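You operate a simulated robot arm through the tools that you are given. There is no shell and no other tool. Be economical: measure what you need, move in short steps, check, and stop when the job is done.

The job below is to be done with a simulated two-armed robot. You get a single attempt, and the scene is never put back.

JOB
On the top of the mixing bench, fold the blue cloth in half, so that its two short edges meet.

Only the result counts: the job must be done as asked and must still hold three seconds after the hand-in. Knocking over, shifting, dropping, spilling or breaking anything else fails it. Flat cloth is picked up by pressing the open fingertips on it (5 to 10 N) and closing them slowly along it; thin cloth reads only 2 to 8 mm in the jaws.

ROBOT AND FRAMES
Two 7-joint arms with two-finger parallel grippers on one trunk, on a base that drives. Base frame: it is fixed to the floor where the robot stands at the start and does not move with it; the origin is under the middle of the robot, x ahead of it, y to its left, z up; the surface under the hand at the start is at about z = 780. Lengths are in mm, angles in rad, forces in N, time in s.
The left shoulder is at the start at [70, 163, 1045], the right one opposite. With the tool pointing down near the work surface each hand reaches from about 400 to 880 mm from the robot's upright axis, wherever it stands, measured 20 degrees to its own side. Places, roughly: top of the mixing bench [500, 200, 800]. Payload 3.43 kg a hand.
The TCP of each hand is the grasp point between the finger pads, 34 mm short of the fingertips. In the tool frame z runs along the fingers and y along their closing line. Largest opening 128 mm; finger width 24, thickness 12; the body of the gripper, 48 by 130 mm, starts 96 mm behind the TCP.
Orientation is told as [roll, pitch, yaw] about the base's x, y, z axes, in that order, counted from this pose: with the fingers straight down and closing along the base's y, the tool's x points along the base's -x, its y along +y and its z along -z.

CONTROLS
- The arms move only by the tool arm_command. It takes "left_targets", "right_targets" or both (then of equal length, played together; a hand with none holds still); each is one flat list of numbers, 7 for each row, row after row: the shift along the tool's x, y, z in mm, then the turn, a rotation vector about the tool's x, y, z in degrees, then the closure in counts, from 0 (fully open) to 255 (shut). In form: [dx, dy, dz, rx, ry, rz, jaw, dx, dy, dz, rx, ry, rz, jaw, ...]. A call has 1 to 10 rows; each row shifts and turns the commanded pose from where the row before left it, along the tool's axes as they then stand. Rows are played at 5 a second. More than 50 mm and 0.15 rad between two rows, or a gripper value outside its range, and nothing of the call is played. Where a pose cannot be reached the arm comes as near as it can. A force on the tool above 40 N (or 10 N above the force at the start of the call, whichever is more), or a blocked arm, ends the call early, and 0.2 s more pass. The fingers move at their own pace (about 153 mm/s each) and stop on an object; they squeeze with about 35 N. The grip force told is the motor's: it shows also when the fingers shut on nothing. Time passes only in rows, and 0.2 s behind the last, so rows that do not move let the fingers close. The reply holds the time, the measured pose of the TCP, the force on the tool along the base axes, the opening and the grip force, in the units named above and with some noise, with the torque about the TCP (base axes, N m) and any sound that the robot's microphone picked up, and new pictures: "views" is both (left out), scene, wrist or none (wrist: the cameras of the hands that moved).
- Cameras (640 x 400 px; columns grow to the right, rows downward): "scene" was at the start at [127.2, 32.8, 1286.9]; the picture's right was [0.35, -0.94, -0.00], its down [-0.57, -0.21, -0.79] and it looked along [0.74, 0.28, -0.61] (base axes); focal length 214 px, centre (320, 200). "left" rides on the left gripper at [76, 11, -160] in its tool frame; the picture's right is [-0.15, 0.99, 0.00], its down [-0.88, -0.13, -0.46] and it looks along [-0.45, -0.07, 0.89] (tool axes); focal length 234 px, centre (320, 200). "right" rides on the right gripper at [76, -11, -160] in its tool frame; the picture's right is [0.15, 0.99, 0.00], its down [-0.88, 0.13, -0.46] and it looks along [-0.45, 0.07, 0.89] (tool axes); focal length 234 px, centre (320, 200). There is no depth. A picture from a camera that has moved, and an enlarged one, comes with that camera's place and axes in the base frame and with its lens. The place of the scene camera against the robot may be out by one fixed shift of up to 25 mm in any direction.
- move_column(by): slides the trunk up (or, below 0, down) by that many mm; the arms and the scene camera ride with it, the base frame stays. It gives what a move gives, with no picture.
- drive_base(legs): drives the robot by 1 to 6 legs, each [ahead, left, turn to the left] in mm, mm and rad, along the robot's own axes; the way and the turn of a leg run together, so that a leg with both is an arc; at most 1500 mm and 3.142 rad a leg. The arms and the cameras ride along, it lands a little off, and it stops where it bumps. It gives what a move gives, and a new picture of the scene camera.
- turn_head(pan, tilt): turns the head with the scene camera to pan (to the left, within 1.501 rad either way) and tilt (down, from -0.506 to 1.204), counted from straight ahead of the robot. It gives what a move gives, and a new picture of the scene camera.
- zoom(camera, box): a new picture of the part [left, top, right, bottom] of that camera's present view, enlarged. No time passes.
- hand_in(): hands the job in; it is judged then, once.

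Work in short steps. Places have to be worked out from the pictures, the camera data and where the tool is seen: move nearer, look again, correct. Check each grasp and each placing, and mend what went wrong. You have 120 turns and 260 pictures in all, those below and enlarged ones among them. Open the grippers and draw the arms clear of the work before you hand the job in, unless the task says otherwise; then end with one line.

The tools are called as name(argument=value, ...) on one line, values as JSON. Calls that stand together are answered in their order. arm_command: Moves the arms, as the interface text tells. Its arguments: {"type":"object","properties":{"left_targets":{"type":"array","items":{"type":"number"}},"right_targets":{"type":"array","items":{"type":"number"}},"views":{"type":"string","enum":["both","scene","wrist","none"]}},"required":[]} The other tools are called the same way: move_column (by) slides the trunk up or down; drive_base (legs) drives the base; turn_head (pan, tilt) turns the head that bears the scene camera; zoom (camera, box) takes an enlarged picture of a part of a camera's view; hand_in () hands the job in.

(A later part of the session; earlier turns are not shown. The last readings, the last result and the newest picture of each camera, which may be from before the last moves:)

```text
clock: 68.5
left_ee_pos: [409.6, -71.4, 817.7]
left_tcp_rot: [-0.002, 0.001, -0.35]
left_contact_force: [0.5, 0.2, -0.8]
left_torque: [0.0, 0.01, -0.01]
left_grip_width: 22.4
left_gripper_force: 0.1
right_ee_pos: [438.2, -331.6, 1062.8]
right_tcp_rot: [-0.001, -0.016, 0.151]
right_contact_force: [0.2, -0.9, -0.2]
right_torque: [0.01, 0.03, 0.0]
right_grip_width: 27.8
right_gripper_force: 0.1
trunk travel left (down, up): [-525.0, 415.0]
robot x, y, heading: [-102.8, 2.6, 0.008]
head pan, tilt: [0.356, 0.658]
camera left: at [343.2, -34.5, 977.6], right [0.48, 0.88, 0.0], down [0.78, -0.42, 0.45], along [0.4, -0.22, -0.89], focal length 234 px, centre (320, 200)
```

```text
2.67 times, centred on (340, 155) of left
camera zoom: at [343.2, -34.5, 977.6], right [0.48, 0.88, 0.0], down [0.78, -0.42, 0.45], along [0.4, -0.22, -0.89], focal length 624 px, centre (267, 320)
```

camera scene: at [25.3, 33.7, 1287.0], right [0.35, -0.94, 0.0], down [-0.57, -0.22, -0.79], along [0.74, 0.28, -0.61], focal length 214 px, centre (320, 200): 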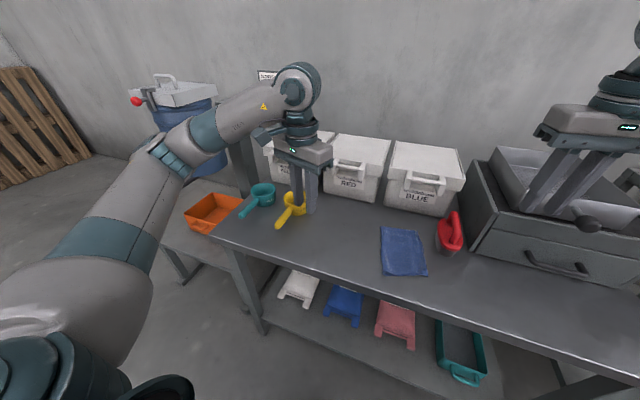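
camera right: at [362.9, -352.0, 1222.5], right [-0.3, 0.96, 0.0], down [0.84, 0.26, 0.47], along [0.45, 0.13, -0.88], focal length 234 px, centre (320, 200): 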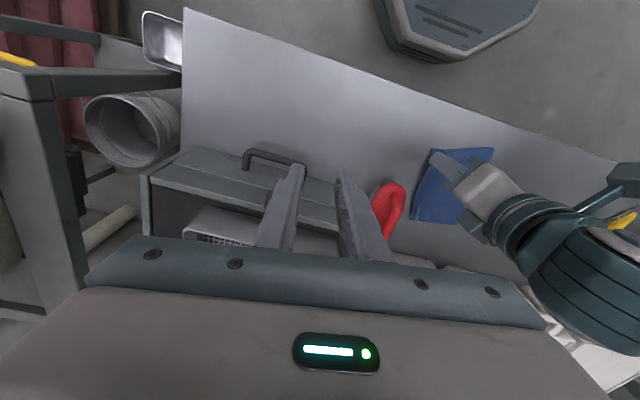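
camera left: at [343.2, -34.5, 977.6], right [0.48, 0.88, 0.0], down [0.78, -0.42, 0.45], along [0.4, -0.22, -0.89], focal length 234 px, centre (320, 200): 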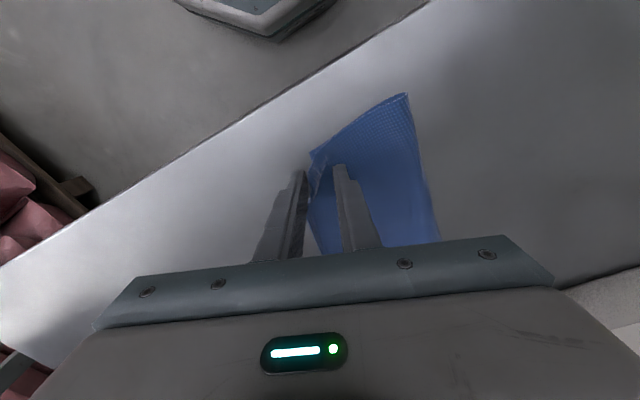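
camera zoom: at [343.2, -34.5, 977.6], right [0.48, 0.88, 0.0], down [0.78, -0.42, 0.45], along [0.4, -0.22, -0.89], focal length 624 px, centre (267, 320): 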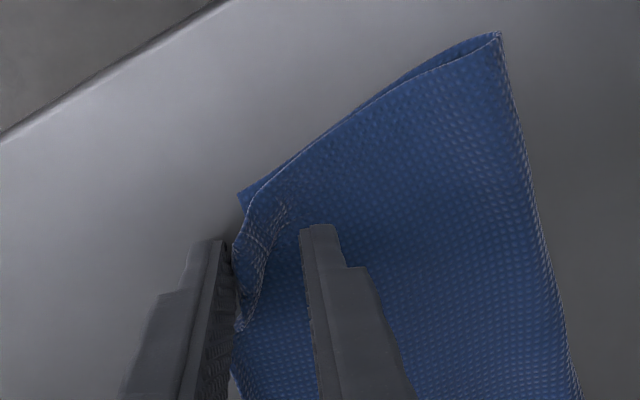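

Released, and the top near corner now lies close to the bottom corner. I'll lift away and look.

arm_command(left_targets=[0, 0, -10, 0, 0, 0, 205, 0, 0, -30, 0, 0, 0, 205, 0, 0, -40, 0, 0, 0, 205, 12, 30, -30, 0, 0, 0, 205, 12, 30, -30, 0, 0, 0, 205, 0, 0, 0, 0, 0, 0, 205], views="wrist")

zoom(camera="left", box=[180, 60, 420, 210])

zoom(camera="scene", box=[330, 200, 450, 290])

```text
clock: 69.9
left_ee_pos: [409.3, -5.6, 960.9]
left_tcp_rot: [0.0, 0.0, -0.351]
left_contact_force: [0.3, 0.2, -0.2]
left_torque: [0.05, 0.03, -0.03]
left_grip_width: 25.0
left_gripper_force: 0.1
right_ee_pos: [439.3, -331.4, 1062.8]
right_tcp_rot: [0.001, -0.016, 0.15]
right_contact_force: [0.1, -0.1, -0.6]
right_torque: [0.02, 0.0, 0.03]
right_grip_width: 27.7
right_gripper_force: 0.1
trunk travel left (down, up): [-525.0, 415.0]
robot x, y, heading: [-98.1, 1.2, 0.008]
head pan, tilt: [0.356, 0.658]
camera left: at [342.4, 29.9, 1118.6], right [0.48, 0.88, 0.0], down [0.78, -0.43, 0.45], along [0.4, -0.22, -0.89], focal length 234 px, centre (320, 200)
```

left: 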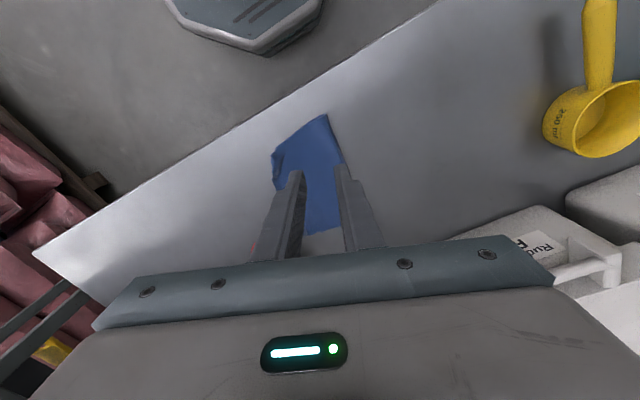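

```text
2.67 times, centred on (300, 135) of left
camera zoom: at [342.4, 29.9, 1118.6], right [0.48, 0.88, 0.0], down [0.78, -0.43, 0.45], along [0.4, -0.22, -0.89], focal length 624 px, centre (373, 373)
```

zoom: 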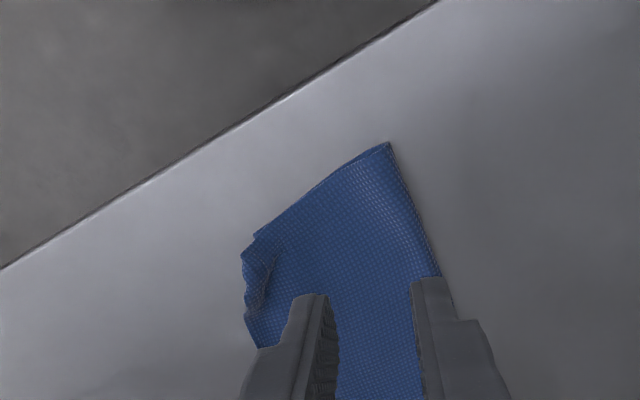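

```text
4.44 times, centred on (390, 245) of scene
camera zoom: at [26.2, 33.6, 1286.9], right [0.35, -0.94, 0.0], down [-0.57, -0.22, -0.79], along [0.74, 0.28, -0.61], focal length 953 px, centre (9, 0)
```

zoom: 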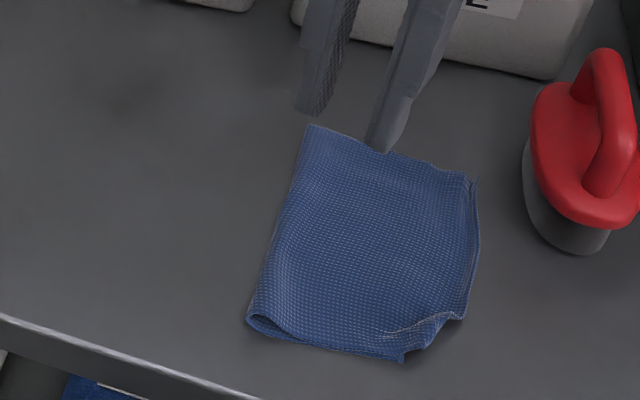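

The near corner is roughly matched, with a small curl. I'll clear the left hand and bring the right camera over to view the far corner.

arm_command(left_targets=[17, 40, 0, 0, 0, 0, 205, 17, 40, 0, 0, 0, 0, 205, 17, 40, 0, 0, 0, 0, 205, 17, 40, 0, 0, 0, 0, 205, 17, 40, 0, 0, 0, 0, 205, 0, 0, 0, 0, 0, 0, 205, 0, 0, 0, 0, 0, 0, 205, 0, 0, 0, 0, 0, 0, 205], right_targets=[-14.4, 37, 14.7, 0, 0, 0, 200, -14.4, 37, 14.7, 0, 0, 0, 200, -14.4, 37, 14.7, 0, 0, 0, 200, -14.4, 37, 14.7, 0, 0, 0, 200, -14.4, 37, 14.7, 0, 0, 0, 200, -14.4, 37, 14.7, 0, 0, 0, 200, -14.4, 37, 14.7, 0, 0, 0, 200, 0, 0, 0, 0, 0, 0, 200], views="none")

zoom(camera="right", box=[160, 30, 480, 230])

zoom(camera="scene", box=[330, 200, 450, 290])

```text
clock: 71.7
left_ee_pos: [393.9, 210.0, 955.6]
left_tcp_rot: [0.001, 0.001, -0.352]
left_contact_force: [0.4, -1.1, 0.4]
left_torque: [0.01, 0.05, 0.01]
left_grip_width: 25.1
left_gripper_force: 0.1
right_ee_pos: [500.7, -59.2, 961.3]
right_tcp_rot: [0.001, -0.015, 0.152]
right_contact_force: [0.3, -0.9, -0.4]
right_torque: [0.04, 0.0, 0.0]
right_grip_width: 27.9
right_gripper_force: 0.1
trunk travel left (down, up): [-525.0, 415.0]
robot x, y, heading: [-99.8, -1.3, 0.007]
head pan, tilt: [0.356, 0.658]
```

```text
2.00 times, centred on (320, 130) of right
camera zoom: at [425.2, -82.2, 1119.6], right [-0.29, 0.96, 0.0], down [0.84, 0.26, 0.47], along [0.45, 0.14, -0.88], focal length 468 px, centre (320, 340)
```

zoom: 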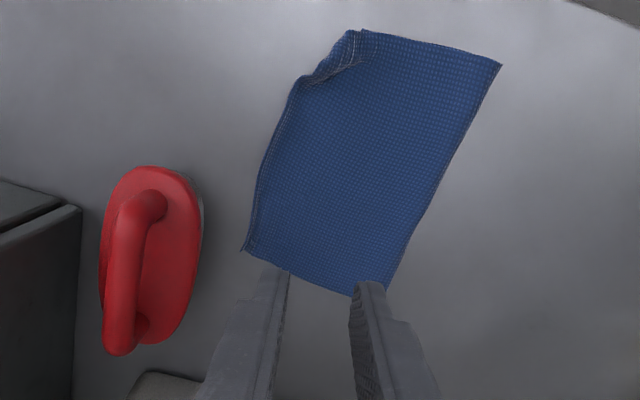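

```text
4.44 times, centred on (390, 245) of scene
camera zoom: at [25.5, 33.1, 1287.0], right [0.35, -0.94, 0.0], down [-0.57, -0.22, -0.79], along [0.74, 0.28, -0.61], focal length 953 px, centre (9, 0)
```

zoom: 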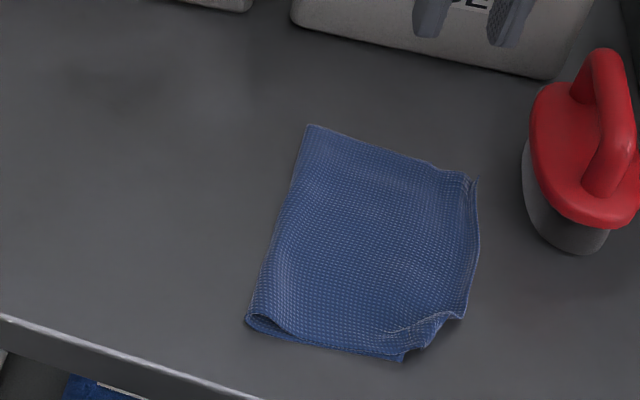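

I'll take a closer look at both corners.

zoom(camera="right", box=[290, 35, 370, 85])

zoom(camera="right", box=[270, 100, 390, 175])

```text
8.00 times, centred on (330, 60) of right
camera zoom: at [425.2, -82.2, 1119.6], right [-0.29, 0.96, 0.0], down [0.84, 0.26, 0.47], along [0.45, 0.14, -0.88], focal length 1873 px, centre (240, 1320)
```

zoom: 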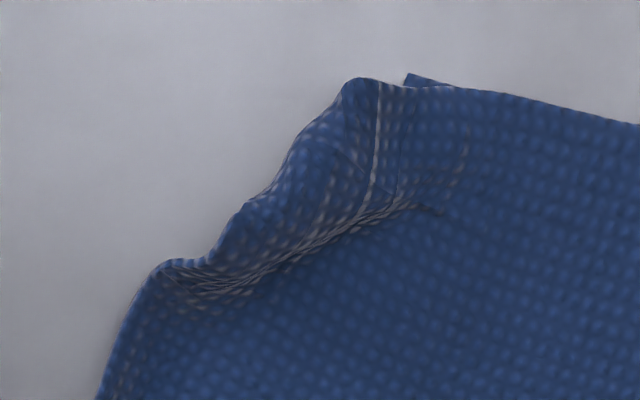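

```text
5.33 times, centred on (330, 138) of right
camera zoom: at [425.2, -82.2, 1119.6], right [-0.29, 0.96, 0.0], down [0.84, 0.26, 0.47], along [0.45, 0.14, -0.88], focal length 1249 px, centre (267, 533)
```

zoom: 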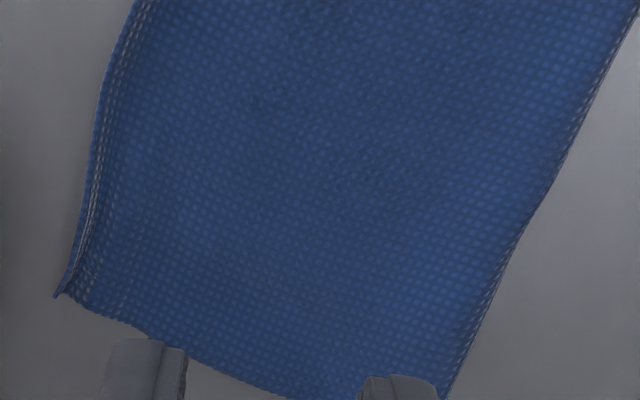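

The near corners are about 10 mm apart, while the far end still overhangs about 26 mm near the red tool. I'll first drag the whole cloth +y, away from the red tool, by pressing in its middle with the right fingertips.

arm_command(right_targets=[8.6, 6.6, 31, 0, 0, 0, 135, 8.6, 6.6, 31, 0, 0, 0, 135, 8.6, 6.6, 31, 0, 0, 0, 135, 8.6, 6.6, 31, 0, 0, 0, 135, 0, 0, 12, 0, 0, 0, 135, 0, 0, 5, 0, 0, 0, 135, 0, 0, 0, 0, 0, 0, 135], views="wrist")

```text
clock: 73.3
left_ee_pos: [394.4, 211.1, 955.4]
left_tcp_rot: [-0.003, 0.002, -0.351]
left_contact_force: [0.7, -0.3, -0.5]
left_torque: [-0.01, -0.02, 0.03]
left_grip_width: 25.0
left_gripper_force: 0.0
right_ee_pos: [463.1, -38.7, 818.4]
right_tcp_rot: [-0.002, -0.015, 0.154]
right_contact_force: [0.3, -0.4, 0.0]
right_torque: [0.0, -0.02, 0.03]
right_grip_width: 60.5
right_gripper_force: 0.0
trunk travel left (down, up): [-525.0, 415.0]
robot x, y, heading: [-101.9, -0.7, 0.003]
head pan, tilt: [0.356, 0.658]
camera right: at [388.7, -60.6, 978.1], right [-0.29, 0.96, 0.0], down [0.84, 0.26, 0.47], along [0.45, 0.14, -0.88], focal length 234 px, centre (320, 200)
```

right: 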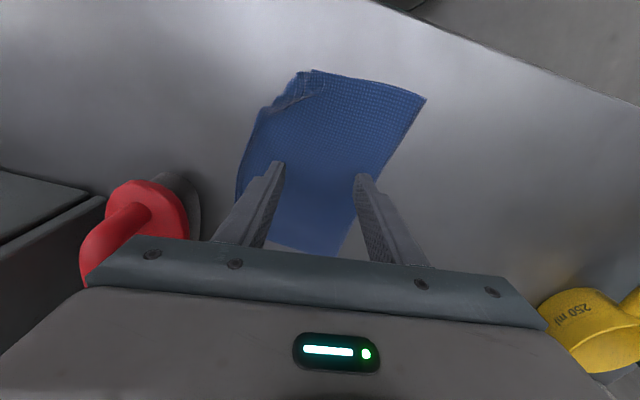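

The tips are just above the cloth. I'll press about 3 mm further and drag it +y.

arm_command(right_targets=[0, 0, 2.2, 0, 0, 0, 135, 0, 0, 1.8, 0, 0, 0, 135, -1, 7, 0, 0, 0, 0, 135, -1, 7, 0, 0, 0, 0, 135, -1, 7, 0, 0, 0, 0, 135, -1, 7, 0, 0, 0, 0, 135, -1, 7, 0, 0, 0, 0, 135, -1, 7, 0, 0, 0, 0, 135, 0, 0, 0, 0, 0, 0, 135], views="wrist")

zoom(camera="scene", box=[330, 200, 450, 290])

```text
clock: 75.3
left_ee_pos: [394.5, 211.6, 955.7]
left_tcp_rot: [-0.002, 0.002, -0.351]
left_contact_force: [1.4, 0.2, -0.6]
left_torque: [-0.01, 0.01, 0.0]
left_grip_width: 25.1
left_gripper_force: 0.0
right_ee_pos: [462.7, 4.3, 816.6]
right_tcp_rot: [-0.001, -0.016, 0.15]
right_contact_force: [0.2, -0.5, 3.5]
right_torque: [-0.06, 0.0, -0.02]
right_grip_width: 60.0
right_gripper_force: 0.1
trunk travel left (down, up): [-525.0, 415.0]
robot x, y, heading: [-102.0, -0.0, 0.004]
head pan, tilt: [0.356, 0.658]
camera right: at [387.8, -17.2, 974.9], right [-0.29, 0.96, 0.0], down [0.84, 0.26, 0.47], along [0.45, 0.14, -0.88], focal length 234 px, centre (320, 200)
```

right: 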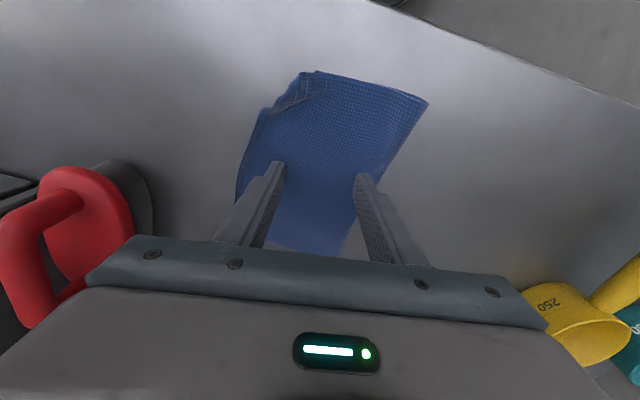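

```text
4.44 times, centred on (390, 245) of scene
camera zoom: at [25.5, 34.2, 1287.0], right [0.35, -0.94, 0.0], down [-0.57, -0.22, -0.79], along [0.74, 0.28, -0.61], focal length 953 px, centre (9, 0)
```

zoom: 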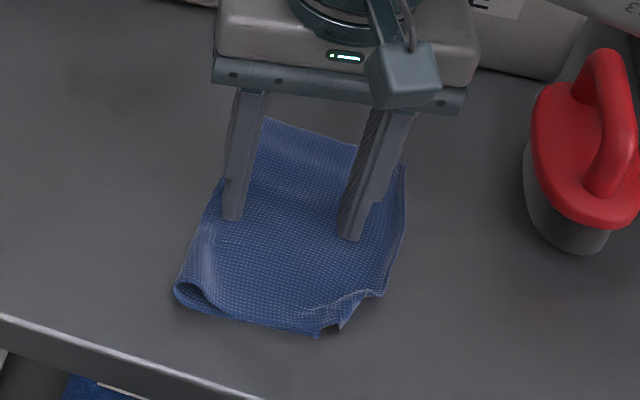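

The whole cloth slid 42 mm rigidly. Now I'll lift and bring the right hand over the far top corner, expected near (541,-63).

arm_command(right_targets=[0, 0, -15, 0, 0, 0, 135, 0, 0, -40, 0, 0, 0, 195, -30, -36, -5, 0, 0, 0, 195, -30, -36, 0, 0, 0, 0, 195, 0, 0, 0, 0, 0, 0, 195], views="wrist")

zoom(camera="right", box=[220, 80, 460, 230])

```text
clock: 76.5
left_ee_pos: [393.9, 211.6, 955.4]
left_tcp_rot: [-0.001, 0.002, -0.352]
left_contact_force: [0.1, -0.4, -0.6]
left_torque: [-0.01, -0.02, -0.03]
left_grip_width: 25.1
left_gripper_force: 0.1
right_ee_pos: [534.2, -57.4, 876.5]
right_tcp_rot: [-0.001, -0.017, 0.154]
right_contact_force: [-0.8, 0.4, -0.6]
right_torque: [0.01, -0.03, 0.02]
right_grip_width: 30.0
right_gripper_force: 0.1
trunk travel left (down, up): [-525.0, 415.0]
robot x, y, heading: [-100.8, -0.1, 0.006]
head pan, tilt: [0.356, 0.658]
camera right: at [459.3, -78.7, 1035.0], right [-0.3, 0.96, 0.0], down [0.84, 0.26, 0.47], along [0.45, 0.14, -0.88], focal length 234 px, centre (320, 200)
```

right: 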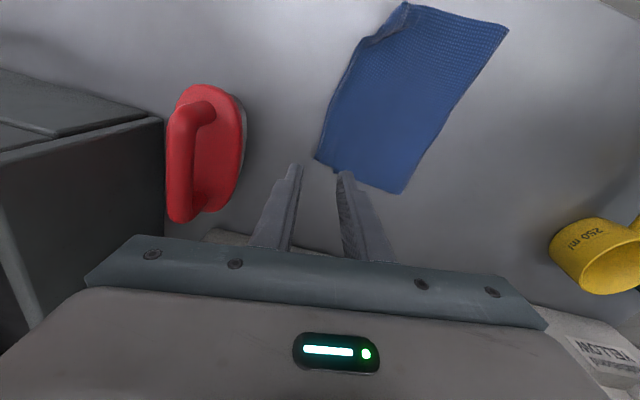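

```text
2.67 times, centred on (340, 155) of right
camera zoom: at [459.3, -78.7, 1035.0], right [-0.3, 0.96, 0.0], down [0.84, 0.26, 0.47], along [0.45, 0.14, -0.88], focal length 624 px, centre (267, 320)
```

zoom: 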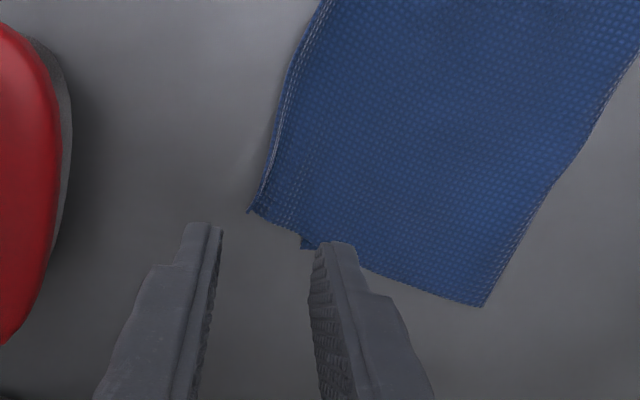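

The far top corner is at (540,-62) and the bottom far corner at (548,-36), a 27 mm overhang. I'll position the grip at (528,-54) and lower.

arm_command(right_targets=[5.5, 4, 15, 0, 0, 0, 195, 0, 0, 20, 0, 0, 0, 195, 0, 0, 15, 0, 0, 0, 195, 0, 0, 7, 0, 0, 0, 195, 0, 0, 0, 0, 0, 0, 195], views="wrist")

zoom(camera="right", box=[220, 80, 460, 230])

```text
clock: 77.7
left_ee_pos: [395.1, 211.1, 954.7]
left_tcp_rot: [-0.001, 0.003, -0.351]
left_contact_force: [1.2, -0.6, -0.7]
left_torque: [0.01, 0.0, -0.01]
left_grip_width: 25.3
left_gripper_force: 0.1
right_ee_pos: [528.7, -53.3, 819.2]
right_tcp_rot: [-0.002, -0.016, 0.153]
right_contact_force: [0.0, 0.8, 0.4]
right_torque: [-0.04, 0.0, 0.0]
right_grip_width: 30.0
right_gripper_force: 0.0
trunk travel left (down, up): [-525.0, 415.0]
robot x, y, heading: [-99.7, 2.0, 0.01]
head pan, tilt: [0.356, 0.658]
camera right: at [453.4, -76.5, 977.7], right [-0.29, 0.96, 0.0], down [0.84, 0.26, 0.47], along [0.45, 0.14, -0.88], focal length 234 px, centre (320, 200)
```

right: 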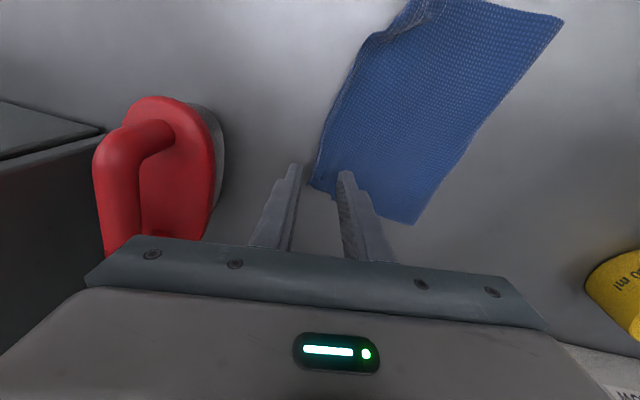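

```text
2.67 times, centred on (340, 155) of right
camera zoom: at [453.4, -76.5, 977.7], right [-0.29, 0.96, 0.0], down [0.84, 0.26, 0.47], along [0.45, 0.14, -0.88], focal length 624 px, centre (267, 320)
```

zoom: 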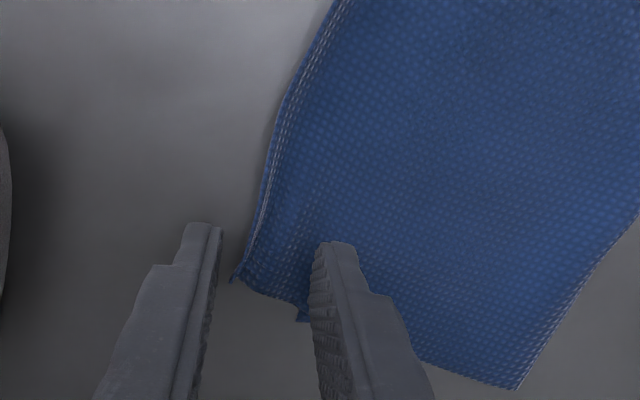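

Excellent placement: the corner lies between the fingers and the inner finger is on cloth. I'll go to contact.

arm_command(right_targets=[0, 0, 2, 0, 0, 0, 195, 0, 0, 1.5, 0, 0, 0, 195, 0, 0, 0, 0, 0, 0, 195], views="none")

```text
clock: 78.5
left_ee_pos: [393.6, 211.3, 954.5]
left_tcp_rot: [-0.003, 0.003, -0.351]
left_contact_force: [0.2, 0.6, 0.1]
left_torque: [-0.06, 0.03, -0.02]
left_grip_width: 25.0
left_gripper_force: 0.0
right_ee_pos: [528.5, -55.4, 817.8]
right_tcp_rot: [-0.002, -0.016, 0.152]
right_contact_force: [-0.8, -0.3, 0.6]
right_torque: [-0.02, -0.01, 0.0]
right_grip_width: 30.3
right_gripper_force: 0.0
trunk travel left (down, up): [-525.0, 415.0]
robot x, y, heading: [-101.8, 2.8, 0.004]
head pan, tilt: [0.356, 0.658]
```

arm_command(right_targets=[0, 0, 1.5, 0, 0, 0, 195, 0, 0, 0, 0, 0, 0, 195], views="none")

```text
clock: 79.1
left_ee_pos: [394.4, 210.7, 955.7]
left_tcp_rot: [-0.002, 0.0, -0.35]
left_contact_force: [0.1, -0.2, -0.7]
left_torque: [0.01, 0.01, -0.01]
left_grip_width: 24.8
left_gripper_force: 0.0
right_ee_pos: [528.4, -54.5, 816.0]
right_tcp_rot: [0.0, -0.016, 0.153]
right_contact_force: [-0.3, 0.6, 7.4]
right_torque: [0.14, 0.03, 0.01]
right_grip_width: 30.2
right_gripper_force: 0.1
trunk travel left (down, up): [-525.0, 415.0]
robot x, y, heading: [-103.3, -2.6, 0.009]
head pan, tilt: [0.356, 0.658]
```

At 7.4 N I close slowly and lift a little.

arm_command(right_targets=[0, 0, 0, 0, 0, 0, 205, 0, 0, 0, 0, 0, 0, 215, 0, 0, 0, 0, 0, 0, 225, 0, 0, 0, 0, 0, 0, 235, 0, 0, 0, 0, 0, 0, 245, 0, 0, 0, 0, 0, 0, 255, 0, 0, 0, 0, 0, 0, 255, 0, 0, -9, 0, 0, 0, 255, 0, 0, -8, 0, 0, 0, 255, 0, 0, 0, 0, 0, 0, 255], views="wrist")

zoom(camera="right", box=[220, 80, 460, 230])

```text
clock: 81.3
left_ee_pos: [395.7, 211.4, 954.6]
left_tcp_rot: [-0.001, 0.002, -0.352]
left_contact_force: [0.6, -0.1, -0.1]
left_torque: [-0.04, 0.01, 0.04]
left_grip_width: 25.0
left_gripper_force: 0.1
right_ee_pos: [527.8, -53.6, 830.4]
right_tcp_rot: [-0.003, -0.014, 0.15]
right_contact_force: [0.7, 0.7, 0.5]
right_torque: [0.03, -0.01, -0.02]
right_grip_width: 2.8
right_gripper_force: 35.1
trunk travel left (down, up): [-525.0, 415.0]
robot x, y, heading: [-100.9, -1.9, 0.004]
head pan, tilt: [0.356, 0.658]
camera right: at [453.5, -76.0, 989.6], right [-0.29, 0.96, 0.0], down [0.84, 0.26, 0.47], along [0.45, 0.13, -0.88], focal length 234 px, centre (320, 200)
```

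right: 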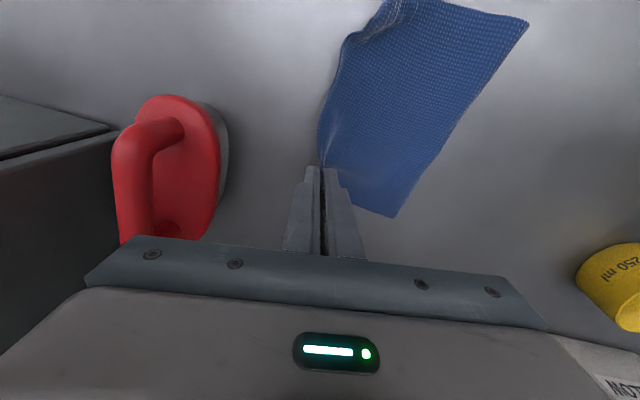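

```text
2.67 times, centred on (340, 155) of right
camera zoom: at [453.5, -76.0, 989.6], right [-0.29, 0.96, 0.0], down [0.84, 0.26, 0.47], along [0.45, 0.13, -0.88], focal length 624 px, centre (267, 320)
```

zoom: 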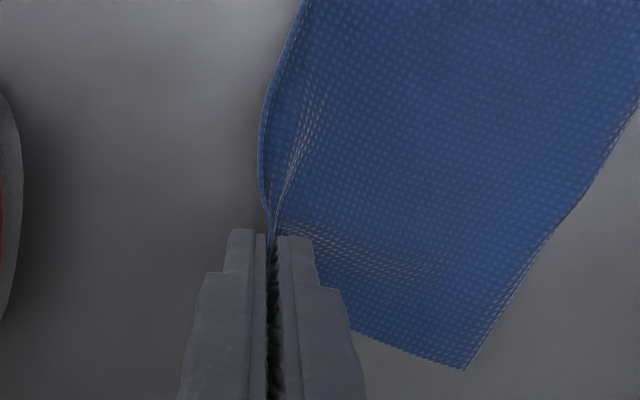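

Gripped (2.8 mm). I'll lift slightly, move +y ~28 and +x 6, then lower and look before releasing.

arm_command(right_targets=[-2.5, 7, -6, 0, 0, 0, 255, -2.5, 7, 0, 0, 0, 0, 255, -2.5, 7, 0, 0, 0, 0, 255, -2.5, 7, 0, 0, 0, 0, 255, 0, 0, 8, 0, 0, 0, 255, 0, 0, 8, 0, 0, 0, 255, 0, 0, 0, 0, 0, 0, 255], views="wrist")

zoom(camera="right", box=[220, 80, 460, 230])

zoom(camera="scene", box=[330, 200, 450, 290])

```text
clock: 82.9
left_ee_pos: [394.9, 211.8, 955.2]
left_tcp_rot: [-0.002, 0.003, -0.351]
left_contact_force: [-1.0, -0.5, -0.1]
left_torque: [0.01, 0.03, 0.03]
left_grip_width: 25.0
left_gripper_force: 0.1
right_ee_pos: [532.9, -26.1, 821.9]
right_tcp_rot: [-0.002, -0.014, 0.153]
right_contact_force: [-0.5, 0.7, -0.6]
right_torque: [0.02, 0.0, -0.01]
right_grip_width: 2.4
right_gripper_force: 35.3
trunk travel left (down, up): [-525.0, 415.0]
robot x, y, heading: [-99.9, 2.1, 0.008]
head pan, tilt: [0.356, 0.658]
camera right: at [458.5, -47.5, 979.9], right [-0.29, 0.96, 0.0], down [0.84, 0.26, 0.47], along [0.45, 0.14, -0.88], focal length 234 px, centre (320, 200)
```

right: 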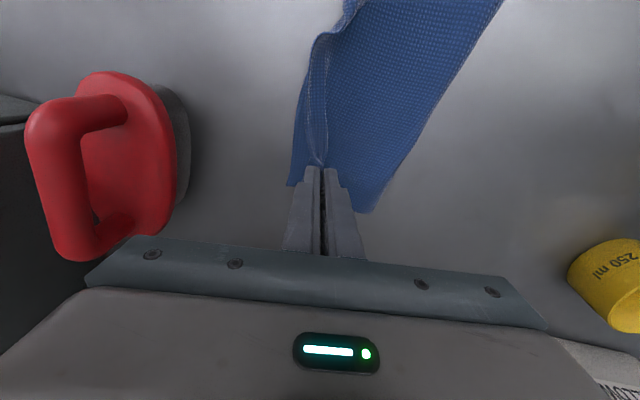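

```text
2.67 times, centred on (340, 155) of right
camera zoom: at [458.5, -47.5, 979.9], right [-0.29, 0.96, 0.0], down [0.84, 0.26, 0.47], along [0.45, 0.14, -0.88], focal length 624 px, centre (267, 320)
```

zoom: 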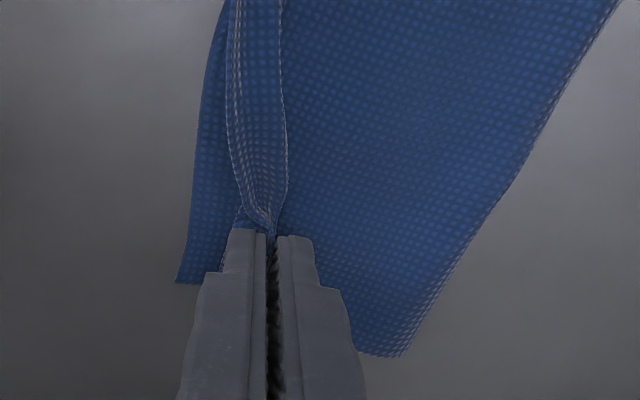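

```text
4.44 times, centred on (390, 245) of scene
camera zoom: at [25.7, 34.3, 1287.0], right [0.35, -0.94, 0.0], down [-0.57, -0.22, -0.79], along [0.74, 0.28, -0.61], focal length 953 px, centre (9, 0)
```

zoom: 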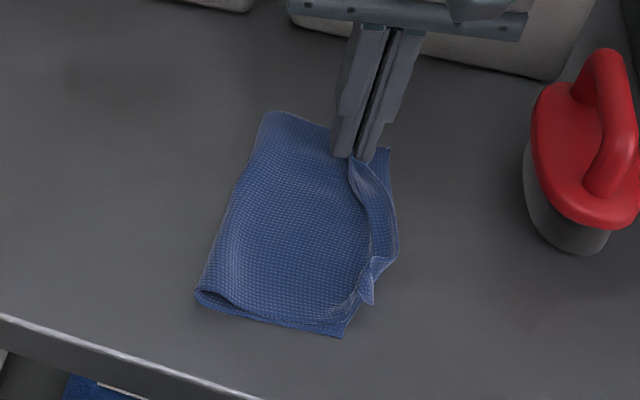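

The bottom far corner shows at (553,-50), so I overshot by about 13 mm. I'll move back (+6,-14), lower, and release.

arm_command(right_targets=[-1.9, -7.3, -4, 0, 0, 0, 255, -1.9, -7.3, 0, 0, 0, 0, 255, 0, 0, 4, 0, 0, 0, 255, 0, 0, 3, 0, 0, 0, 255, 0, 0, 0, 0, 0, 0, 255], views="wrist")

zoom(camera="right", box=[220, 80, 460, 230])

```text
clock: 84.1
left_ee_pos: [394.3, 210.1, 955.6]
left_tcp_rot: [-0.003, 0.001, -0.351]
left_contact_force: [-0.6, -1.3, -0.9]
left_torque: [0.01, 0.02, -0.02]
left_grip_width: 25.2
left_gripper_force: 0.1
right_ee_pos: [541.5, -39.1, 819.3]
right_tcp_rot: [-0.002, -0.014, 0.152]
right_contact_force: [-0.7, 0.4, -0.5]
right_torque: [-0.01, 0.0, -0.02]
right_grip_width: 2.6
right_gripper_force: 34.4
trunk travel left (down, up): [-525.0, 415.0]
robot x, y, heading: [-99.8, 0.9, 0.003]
head pan, tilt: [0.356, 0.658]
camera right: at [465.4, -61.0, 977.7], right [-0.29, 0.96, 0.0], down [0.84, 0.26, 0.47], along [0.45, 0.14, -0.88], focal length 234 px, centre (320, 200)
```

right: 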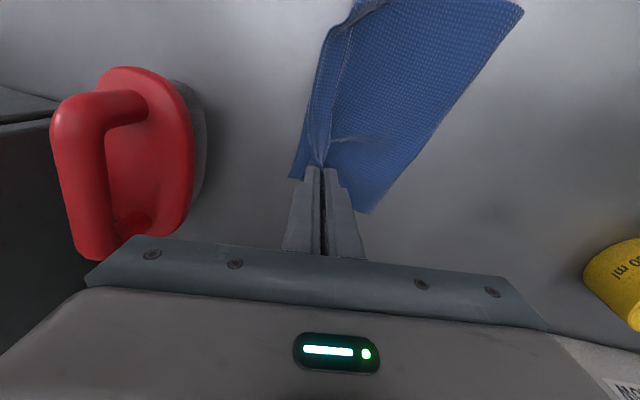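

```text
2.67 times, centred on (340, 155) of right
camera zoom: at [465.4, -61.0, 977.7], right [-0.29, 0.96, 0.0], down [0.84, 0.26, 0.47], along [0.45, 0.14, -0.88], focal length 624 px, centre (267, 320)
```

zoom: 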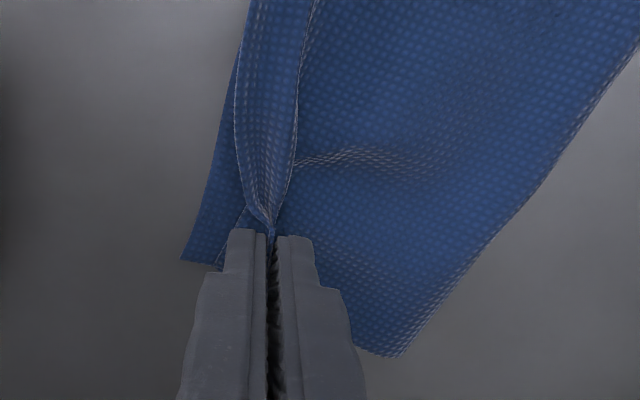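

The jaw reading of 2.6 mm and the corner moving along suggest both layers were pinched. I'll release and look.

arm_command(right_targets=[0, 0, 0, 0, 0, 0, 240, 0, 0, 0, 0, 0, 0, 220, 0, 0, 0, 0, 0, 0, 205, 0, 0, -10, 0, 0, 0, 205, 0, 0, -40, 0, 0, 0, 205, 0, 20, -40, 0, 0, 0, 205, 15, 30, -30, 0, 0, 0, 205, 15, 30, 0, 0, 0, 0, 205, 0, 0, 0, 0, 0, 0, 205], views="wrist")

zoom(camera="right", box=[200, 30, 440, 180])

zoom(camera="scene", box=[330, 200, 450, 290])

```text
clock: 86.1
left_ee_pos: [395.7, 210.7, 955.0]
left_tcp_rot: [0.001, 0.003, -0.351]
left_contact_force: [-0.1, -0.5, -0.6]
left_torque: [-0.02, 0.01, 0.03]
left_grip_width: 25.0
left_gripper_force: 0.1
right_ee_pos: [499.5, 36.2, 939.1]
right_tcp_rot: [-0.002, -0.016, 0.152]
right_contact_force: [0.2, 1.0, -0.5]
right_torque: [0.04, -0.02, -0.02]
right_grip_width: 24.9
right_gripper_force: 0.1
trunk travel left (down, up): [-525.0, 415.0]
robot x, y, heading: [-104.2, 0.5, 0.013]
head pan, tilt: [0.356, 0.658]
camera right: at [422.6, 13.5, 1098.0], right [-0.29, 0.96, 0.0], down [0.84, 0.26, 0.47], along [0.45, 0.14, -0.88], focal length 234 px, centre (320, 200)
```

right: 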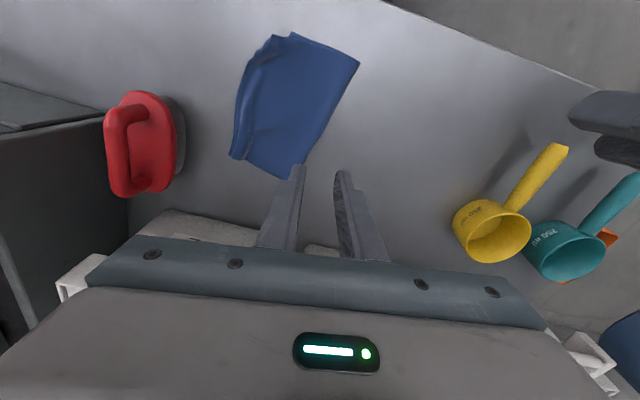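

```text
2.67 times, centred on (320, 105) of right
camera zoom: at [422.6, 13.5, 1098.0], right [-0.29, 0.96, 0.0], down [0.84, 0.26, 0.47], along [0.45, 0.14, -0.88], focal length 624 px, centre (320, 453)
```

zoom: 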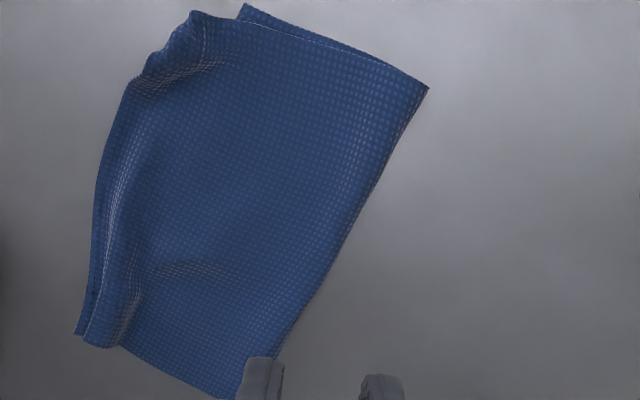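

```text
4.44 times, centred on (390, 245) of scene
camera zoom: at [25.7, 33.7, 1287.0], right [0.35, -0.94, 0.0], down [-0.57, -0.22, -0.79], along [0.74, 0.28, -0.61], focal length 953 px, centre (9, 0)
```

zoom: 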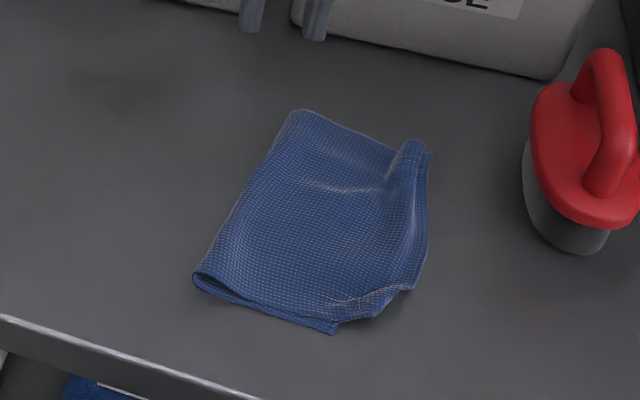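

The far corners now nearly coincide: bottom (552,-79), top (553,-70). The near top corner still overhangs by about 20 mm: top (401,-47), bottom (392,-29). I'll park the right hand and bring the left over the near corner again.

arm_command(right_targets=[12.7, -39.2, -13.8, 0, 0, 0, 205, 12.7, -39.2, -13.8, 0, 0, 0, 205, 12.7, -39.2, -13.8, 0, 0, 0, 205, 12.7, -39.2, -13.8, 0, 0, 0, 205, 12.7, -39.2, -13.8, 0, 0, 0, 205, 12.7, -39.2, -13.8, 0, 0, 0, 205, 12.7, -39.2, -13.8, 0, 0, 0, 205, 12.7, -39.2, -13.8, 0, 0, 0, 205, 12.7, -39.2, -13.8, 0, 0, 0, 205, 0, 0, 0, 0, 0, 0, 205], left_targets=[0, 0, 0, 0, 0, 0, 219, 0, 0, 0, 0, 0, 0, 219, -15, -33.8, 13.6, 0, 0, 0, 219, -15, -33.8, 13.6, 0, 0, 0, 219, -15, -33.8, 13.6, 0, 0, 0, 219, -15, -33.8, 13.6, 0, 0, 0, 219, -15, -33.8, 13.6, 0, 0, 0, 219, -15, -33.8, 13.6, 0, 0, 0, 219, -15, -33.8, 13.6, 0, 0, 0, 219, 0, 0, 0, 0, 0, 0, 219], views="none")

zoom(camera="left", box=[220, 60, 460, 210])

zoom(camera="scene", box=[330, 200, 450, 290])

```text
clock: 88.3
left_ee_pos: [417.8, -47.7, 860.1]
left_tcp_rot: [-0.002, 0.002, -0.351]
left_contact_force: [-0.1, 0.3, 0.1]
left_torque: [0.01, 0.03, 0.0]
left_grip_width: 18.1
left_gripper_force: 0.1
right_ee_pos: [435.7, -330.3, 1059.2]
right_tcp_rot: [-0.001, -0.016, 0.154]
right_contact_force: [-0.2, -0.3, 0.9]
right_torque: [-0.05, 0.03, -0.01]
right_grip_width: 25.3
right_gripper_force: 0.2
trunk travel left (down, up): [-525.0, 415.0]
robot x, y, heading: [-100.9, 1.9, 0.009]
head pan, tilt: [0.356, 0.658]
```

```text
2.67 times, centred on (340, 135) of left
camera zoom: at [351.0, -10.6, 1020.6], right [0.48, 0.88, 0.0], down [0.78, -0.42, 0.45], along [0.4, -0.22, -0.89], focal length 624 px, centre (267, 373)
```

zoom: 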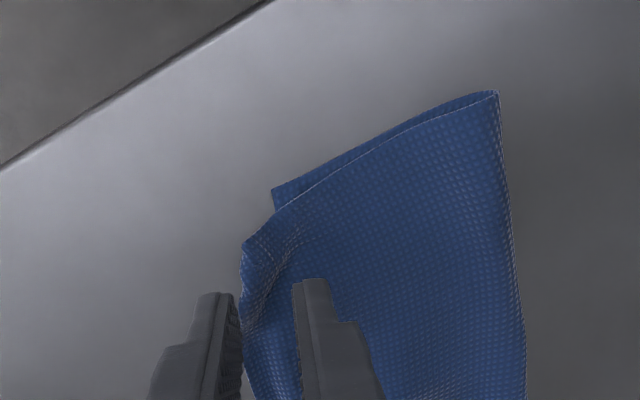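

```text
4.44 times, centred on (390, 245) of scene
camera zoom: at [26.3, 35.7, 1286.8], right [0.35, -0.93, 0.0], down [-0.57, -0.22, -0.79], along [0.74, 0.28, -0.61], focal length 953 px, centre (9, 0)
```

zoom: 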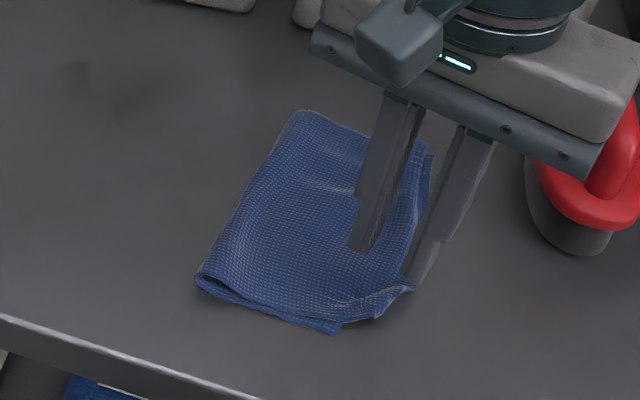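

The top near corner is at (402,-49) and the bottom at (392,-31). I'll nudge the left hand to (414,-53) and lower.

arm_command(left_targets=[1.6, -5.5, 14, 0, 0, 0, 213, 0, 0, 14, 0, 0, 0, 213, 0, 0, 12, 0, 0, 0, 213, 0, 0, 2, 0, 0, 0, 213, 0, 0, 0, 0, 0, 0, 213], views="none")

zoom(camera="left", box=[220, 80, 460, 230])

```text
clock: 89.5
left_ee_pos: [413.1, -54.8, 819.6]
left_tcp_rot: [-0.001, 0.002, -0.351]
left_contact_force: [-0.3, 0.1, 0.3]
left_torque: [0.03, 0.02, -0.01]
left_grip_width: 21.2
left_gripper_force: 0.2
right_ee_pos: [436.0, -330.3, 1060.7]
right_tcp_rot: [-0.001, -0.014, 0.153]
right_contact_force: [-0.6, -0.4, 0.1]
right_torque: [-0.02, 0.01, -0.03]
right_grip_width: 25.1
right_gripper_force: 0.1
trunk travel left (down, up): [-525.0, 415.0]
robot x, y, heading: [-99.6, 3.0, 0.007]
head pan, tilt: [0.356, 0.658]
```

```text
2.67 times, centred on (340, 155) of left
camera zoom: at [346.7, -17.0, 978.9], right [0.48, 0.88, 0.0], down [0.78, -0.42, 0.45], along [0.4, -0.22, -0.89], focal length 624 px, centre (267, 320)
```

zoom: 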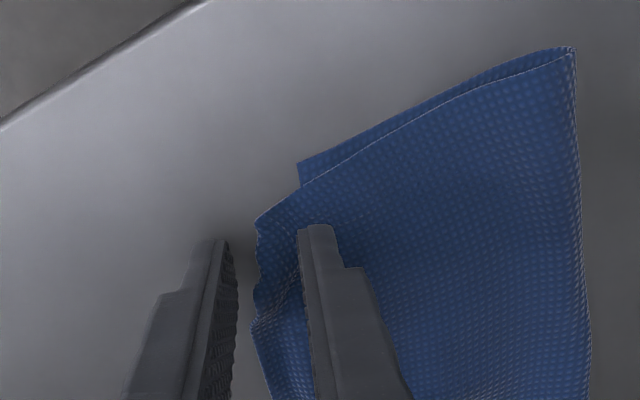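

The edge lies between the fingers. I'll lower to contact.

arm_command(left_targets=[0, 2, 2, 0, 0, 0, 213, 0, 0, 1.8, 0, 0, 0, 213, 0, 0, 0, 0, 0, 0, 213], views="none")

```text
clock: 90.3
left_ee_pos: [412.8, -51.1, 816.8]
left_tcp_rot: [0.001, 0.002, -0.352]
left_contact_force: [0.2, 0.0, 2.0]
left_torque: [0.03, 0.0, 0.0]
left_grip_width: 21.0
left_gripper_force: 0.3
right_ee_pos: [435.6, -331.5, 1059.3]
right_tcp_rot: [-0.001, -0.015, 0.152]
right_contact_force: [0.1, -0.4, -0.6]
right_torque: [0.03, 0.02, -0.03]
right_grip_width: 25.2
right_gripper_force: 0.0
trunk travel left (down, up): [-525.0, 415.0]
robot x, y, heading: [-104.7, 0.9, 0.009]
head pan, tilt: [0.356, 0.658]
```

I'll press 0.9 mm more, close slowly and lift slightly.

arm_command(left_targets=[0, 0, 0.9, 0, 0, 0, 213, 0, 0, 0, 0, 0, 0, 222, 0, 0, 0, 0, 0, 0, 231, 0, 0, 0, 0, 0, 0, 240, 0, 0, 0, 0, 0, 0, 248, 0, 0, 0, 0, 0, 0, 255, 0, 0, 0, 0, 0, 0, 255, 0, 0, -8, 0, 0, 0, 255, 0, 0, -6, 0, 0, 0, 255, 0, 0, 0, 0, 0, 0, 255], views="none")

zoom(camera="left", box=[220, 80, 460, 230])

```text
clock: 92.5
left_ee_pos: [412.4, -49.7, 829.1]
left_tcp_rot: [-0.003, 0.003, -0.351]
left_contact_force: [-0.6, -0.3, 0.4]
left_torque: [0.01, 0.0, 0.01]
left_grip_width: 2.2
left_gripper_force: 34.8
right_ee_pos: [434.9, -330.6, 1059.2]
right_tcp_rot: [-0.002, -0.017, 0.151]
right_contact_force: [-0.3, -0.7, -0.8]
right_torque: [-0.02, 0.0, -0.03]
right_grip_width: 25.5
right_gripper_force: 0.0
trunk travel left (down, up): [-525.0, 415.0]
robot x, y, heading: [-102.4, 2.4, 0.014]
head pan, tilt: [0.356, 0.658]
```

```text
2.67 times, centred on (340, 155) of left
camera zoom: at [346.4, -14.3, 988.4], right [0.48, 0.88, 0.0], down [0.78, -0.42, 0.45], along [0.4, -0.22, -0.89], focal length 624 px, centre (267, 320)
```

zoom: 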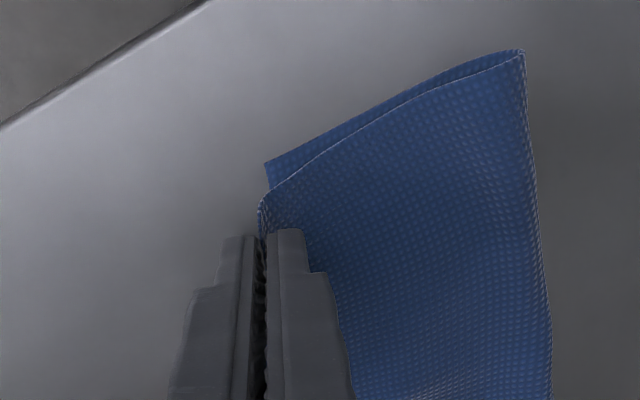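

Only the top layer is gripped, and the bottom corner is at (388,-38). I'll shift (-16,+14), lower, check and release.

arm_command(left_targets=[6.6, 2.5, -5, 0, 0, 0, 255, 6.6, 2.5, 0, 0, 0, 0, 255, 6.6, 2.5, 0, 0, 0, 0, 255, 0, 0, 8, 0, 0, 0, 255, 0, 0, 7, 0, 0, 0, 255, 0, 0, 0, 0, 0, 0, 255], views="none")

zoom(camera="left", box=[220, 80, 460, 230])

zoom(camera="scene", box=[330, 200, 450, 290])

```text
clock: 93.9
left_ee_pos: [395.1, -37.8, 818.5]
left_tcp_rot: [-0.002, 0.001, -0.351]
left_contact_force: [0.4, -0.1, -0.2]
left_torque: [0.04, 0.02, -0.01]
left_grip_width: 2.2
left_gripper_force: 34.9
right_ee_pos: [434.6, -330.1, 1060.1]
right_tcp_rot: [-0.001, -0.015, 0.153]
right_contact_force: [0.0, 0.5, 0.2]
right_torque: [0.0, -0.01, 0.03]
right_grip_width: 25.3
right_gripper_force: 0.1
trunk travel left (down, up): [-525.0, 415.0]
robot x, y, heading: [-99.3, 0.3, 0.012]
head pan, tilt: [0.356, 0.658]
```

```text
2.67 times, centred on (340, 155) of left
camera zoom: at [329.1, -1.1, 978.0], right [0.48, 0.88, 0.0], down [0.78, -0.42, 0.45], along [0.4, -0.22, -0.89], focal length 624 px, centre (267, 320)
```

zoom: 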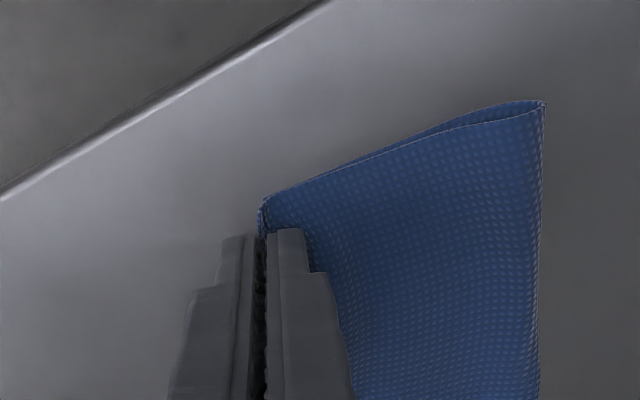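

```text
4.44 times, centred on (390, 245) of scene
camera zoom: at [25.7, 34.1, 1287.0], right [0.35, -0.94, 0.0], down [-0.57, -0.22, -0.79], along [0.74, 0.28, -0.61], focal length 953 px, centre (9, 0)
```

zoom: 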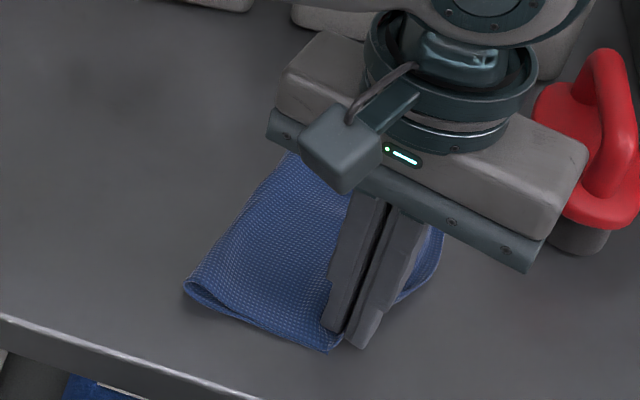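

The near corners now coincide. I'll release and lift clear.

arm_command(left_targets=[0, 0, 1, 0, 0, 0, 245, 0, 0, 0, 0, 0, 0, 235, 0, 0, 0, 0, 0, 0, 222, 0, 0, 0, 0, 0, 0, 210, 0, 0, -10, 0, 0, 0, 210, 0, 0, -40, 0, 0, 0, 205, 0, 0, -45, 0, 0, 0, 205, 15, 35, -30, 0, 0, 0, 205, 15, 35, 0, 0, 0, 0, 205, 15, 35, 0, 0, 0, 0, 205], views="scene")

zoom(camera="scene", box=[330, 200, 450, 290])

zoom(camera="left", box=[80, 30, 400, 230])

```text
clock: 96.1
left_ee_pos: [391.1, 80.9, 940.9]
left_tcp_rot: [-0.003, 0.001, -0.352]
left_contact_force: [0.0, -0.1, 0.5]
left_torque: [0.0, -0.03, -0.02]
left_grip_width: 25.2
left_gripper_force: 0.1
right_ee_pos: [434.7, -329.9, 1059.5]
right_tcp_rot: [-0.004, -0.016, 0.152]
right_contact_force: [-0.1, 0.4, 0.3]
right_torque: [-0.03, 0.0, 0.01]
right_grip_width: 24.9
right_gripper_force: 0.1
trunk travel left (down, up): [-525.0, 415.0]
robot x, y, heading: [-99.7, -1.7, 0.009]
head pan, tilt: [0.356, 0.658]
camera scene: at [25.4, 36.1, 1287.0], right [0.35, -0.94, 0.0], down [-0.57, -0.22, -0.79], along [0.74, 0.28, -0.61], focal length 214 px, centre (320, 200)
```

scene: 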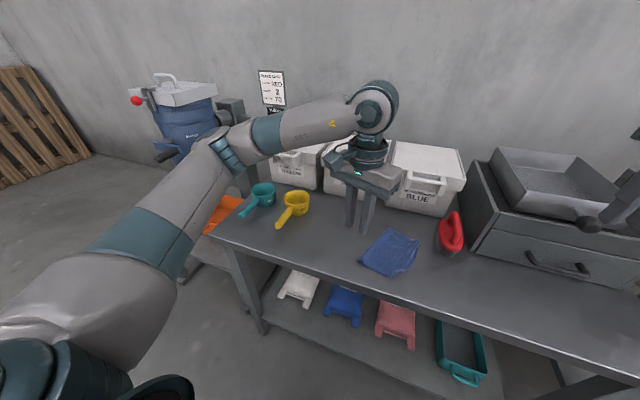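

```text
4.44 times, centred on (390, 245) of scene
camera zoom: at [25.4, 36.1, 1287.0], right [0.35, -0.94, 0.0], down [-0.57, -0.22, -0.79], along [0.74, 0.28, -0.61], focal length 953 px, centre (9, 0)
```

zoom: 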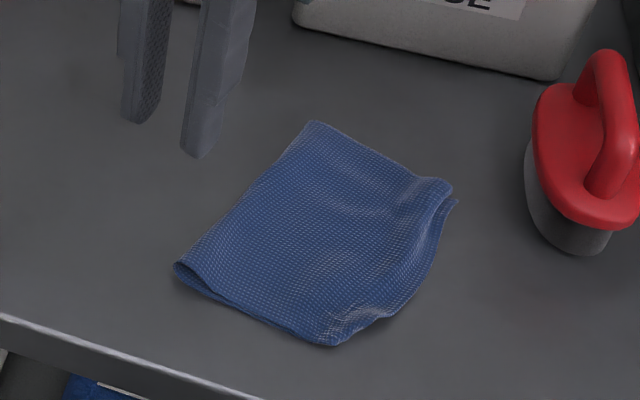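

```text
2.00 times, centred on (240, 130) of left
camera zoom: at [324.5, 116.8, 1100.3], right [0.48, 0.88, 0.0], down [0.78, -0.42, 0.45], along [0.4, -0.22, -0.89], focal length 468 px, centre (480, 340)
```

zoom: 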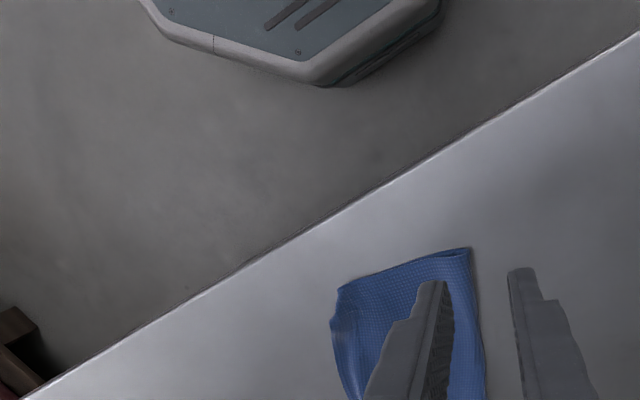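

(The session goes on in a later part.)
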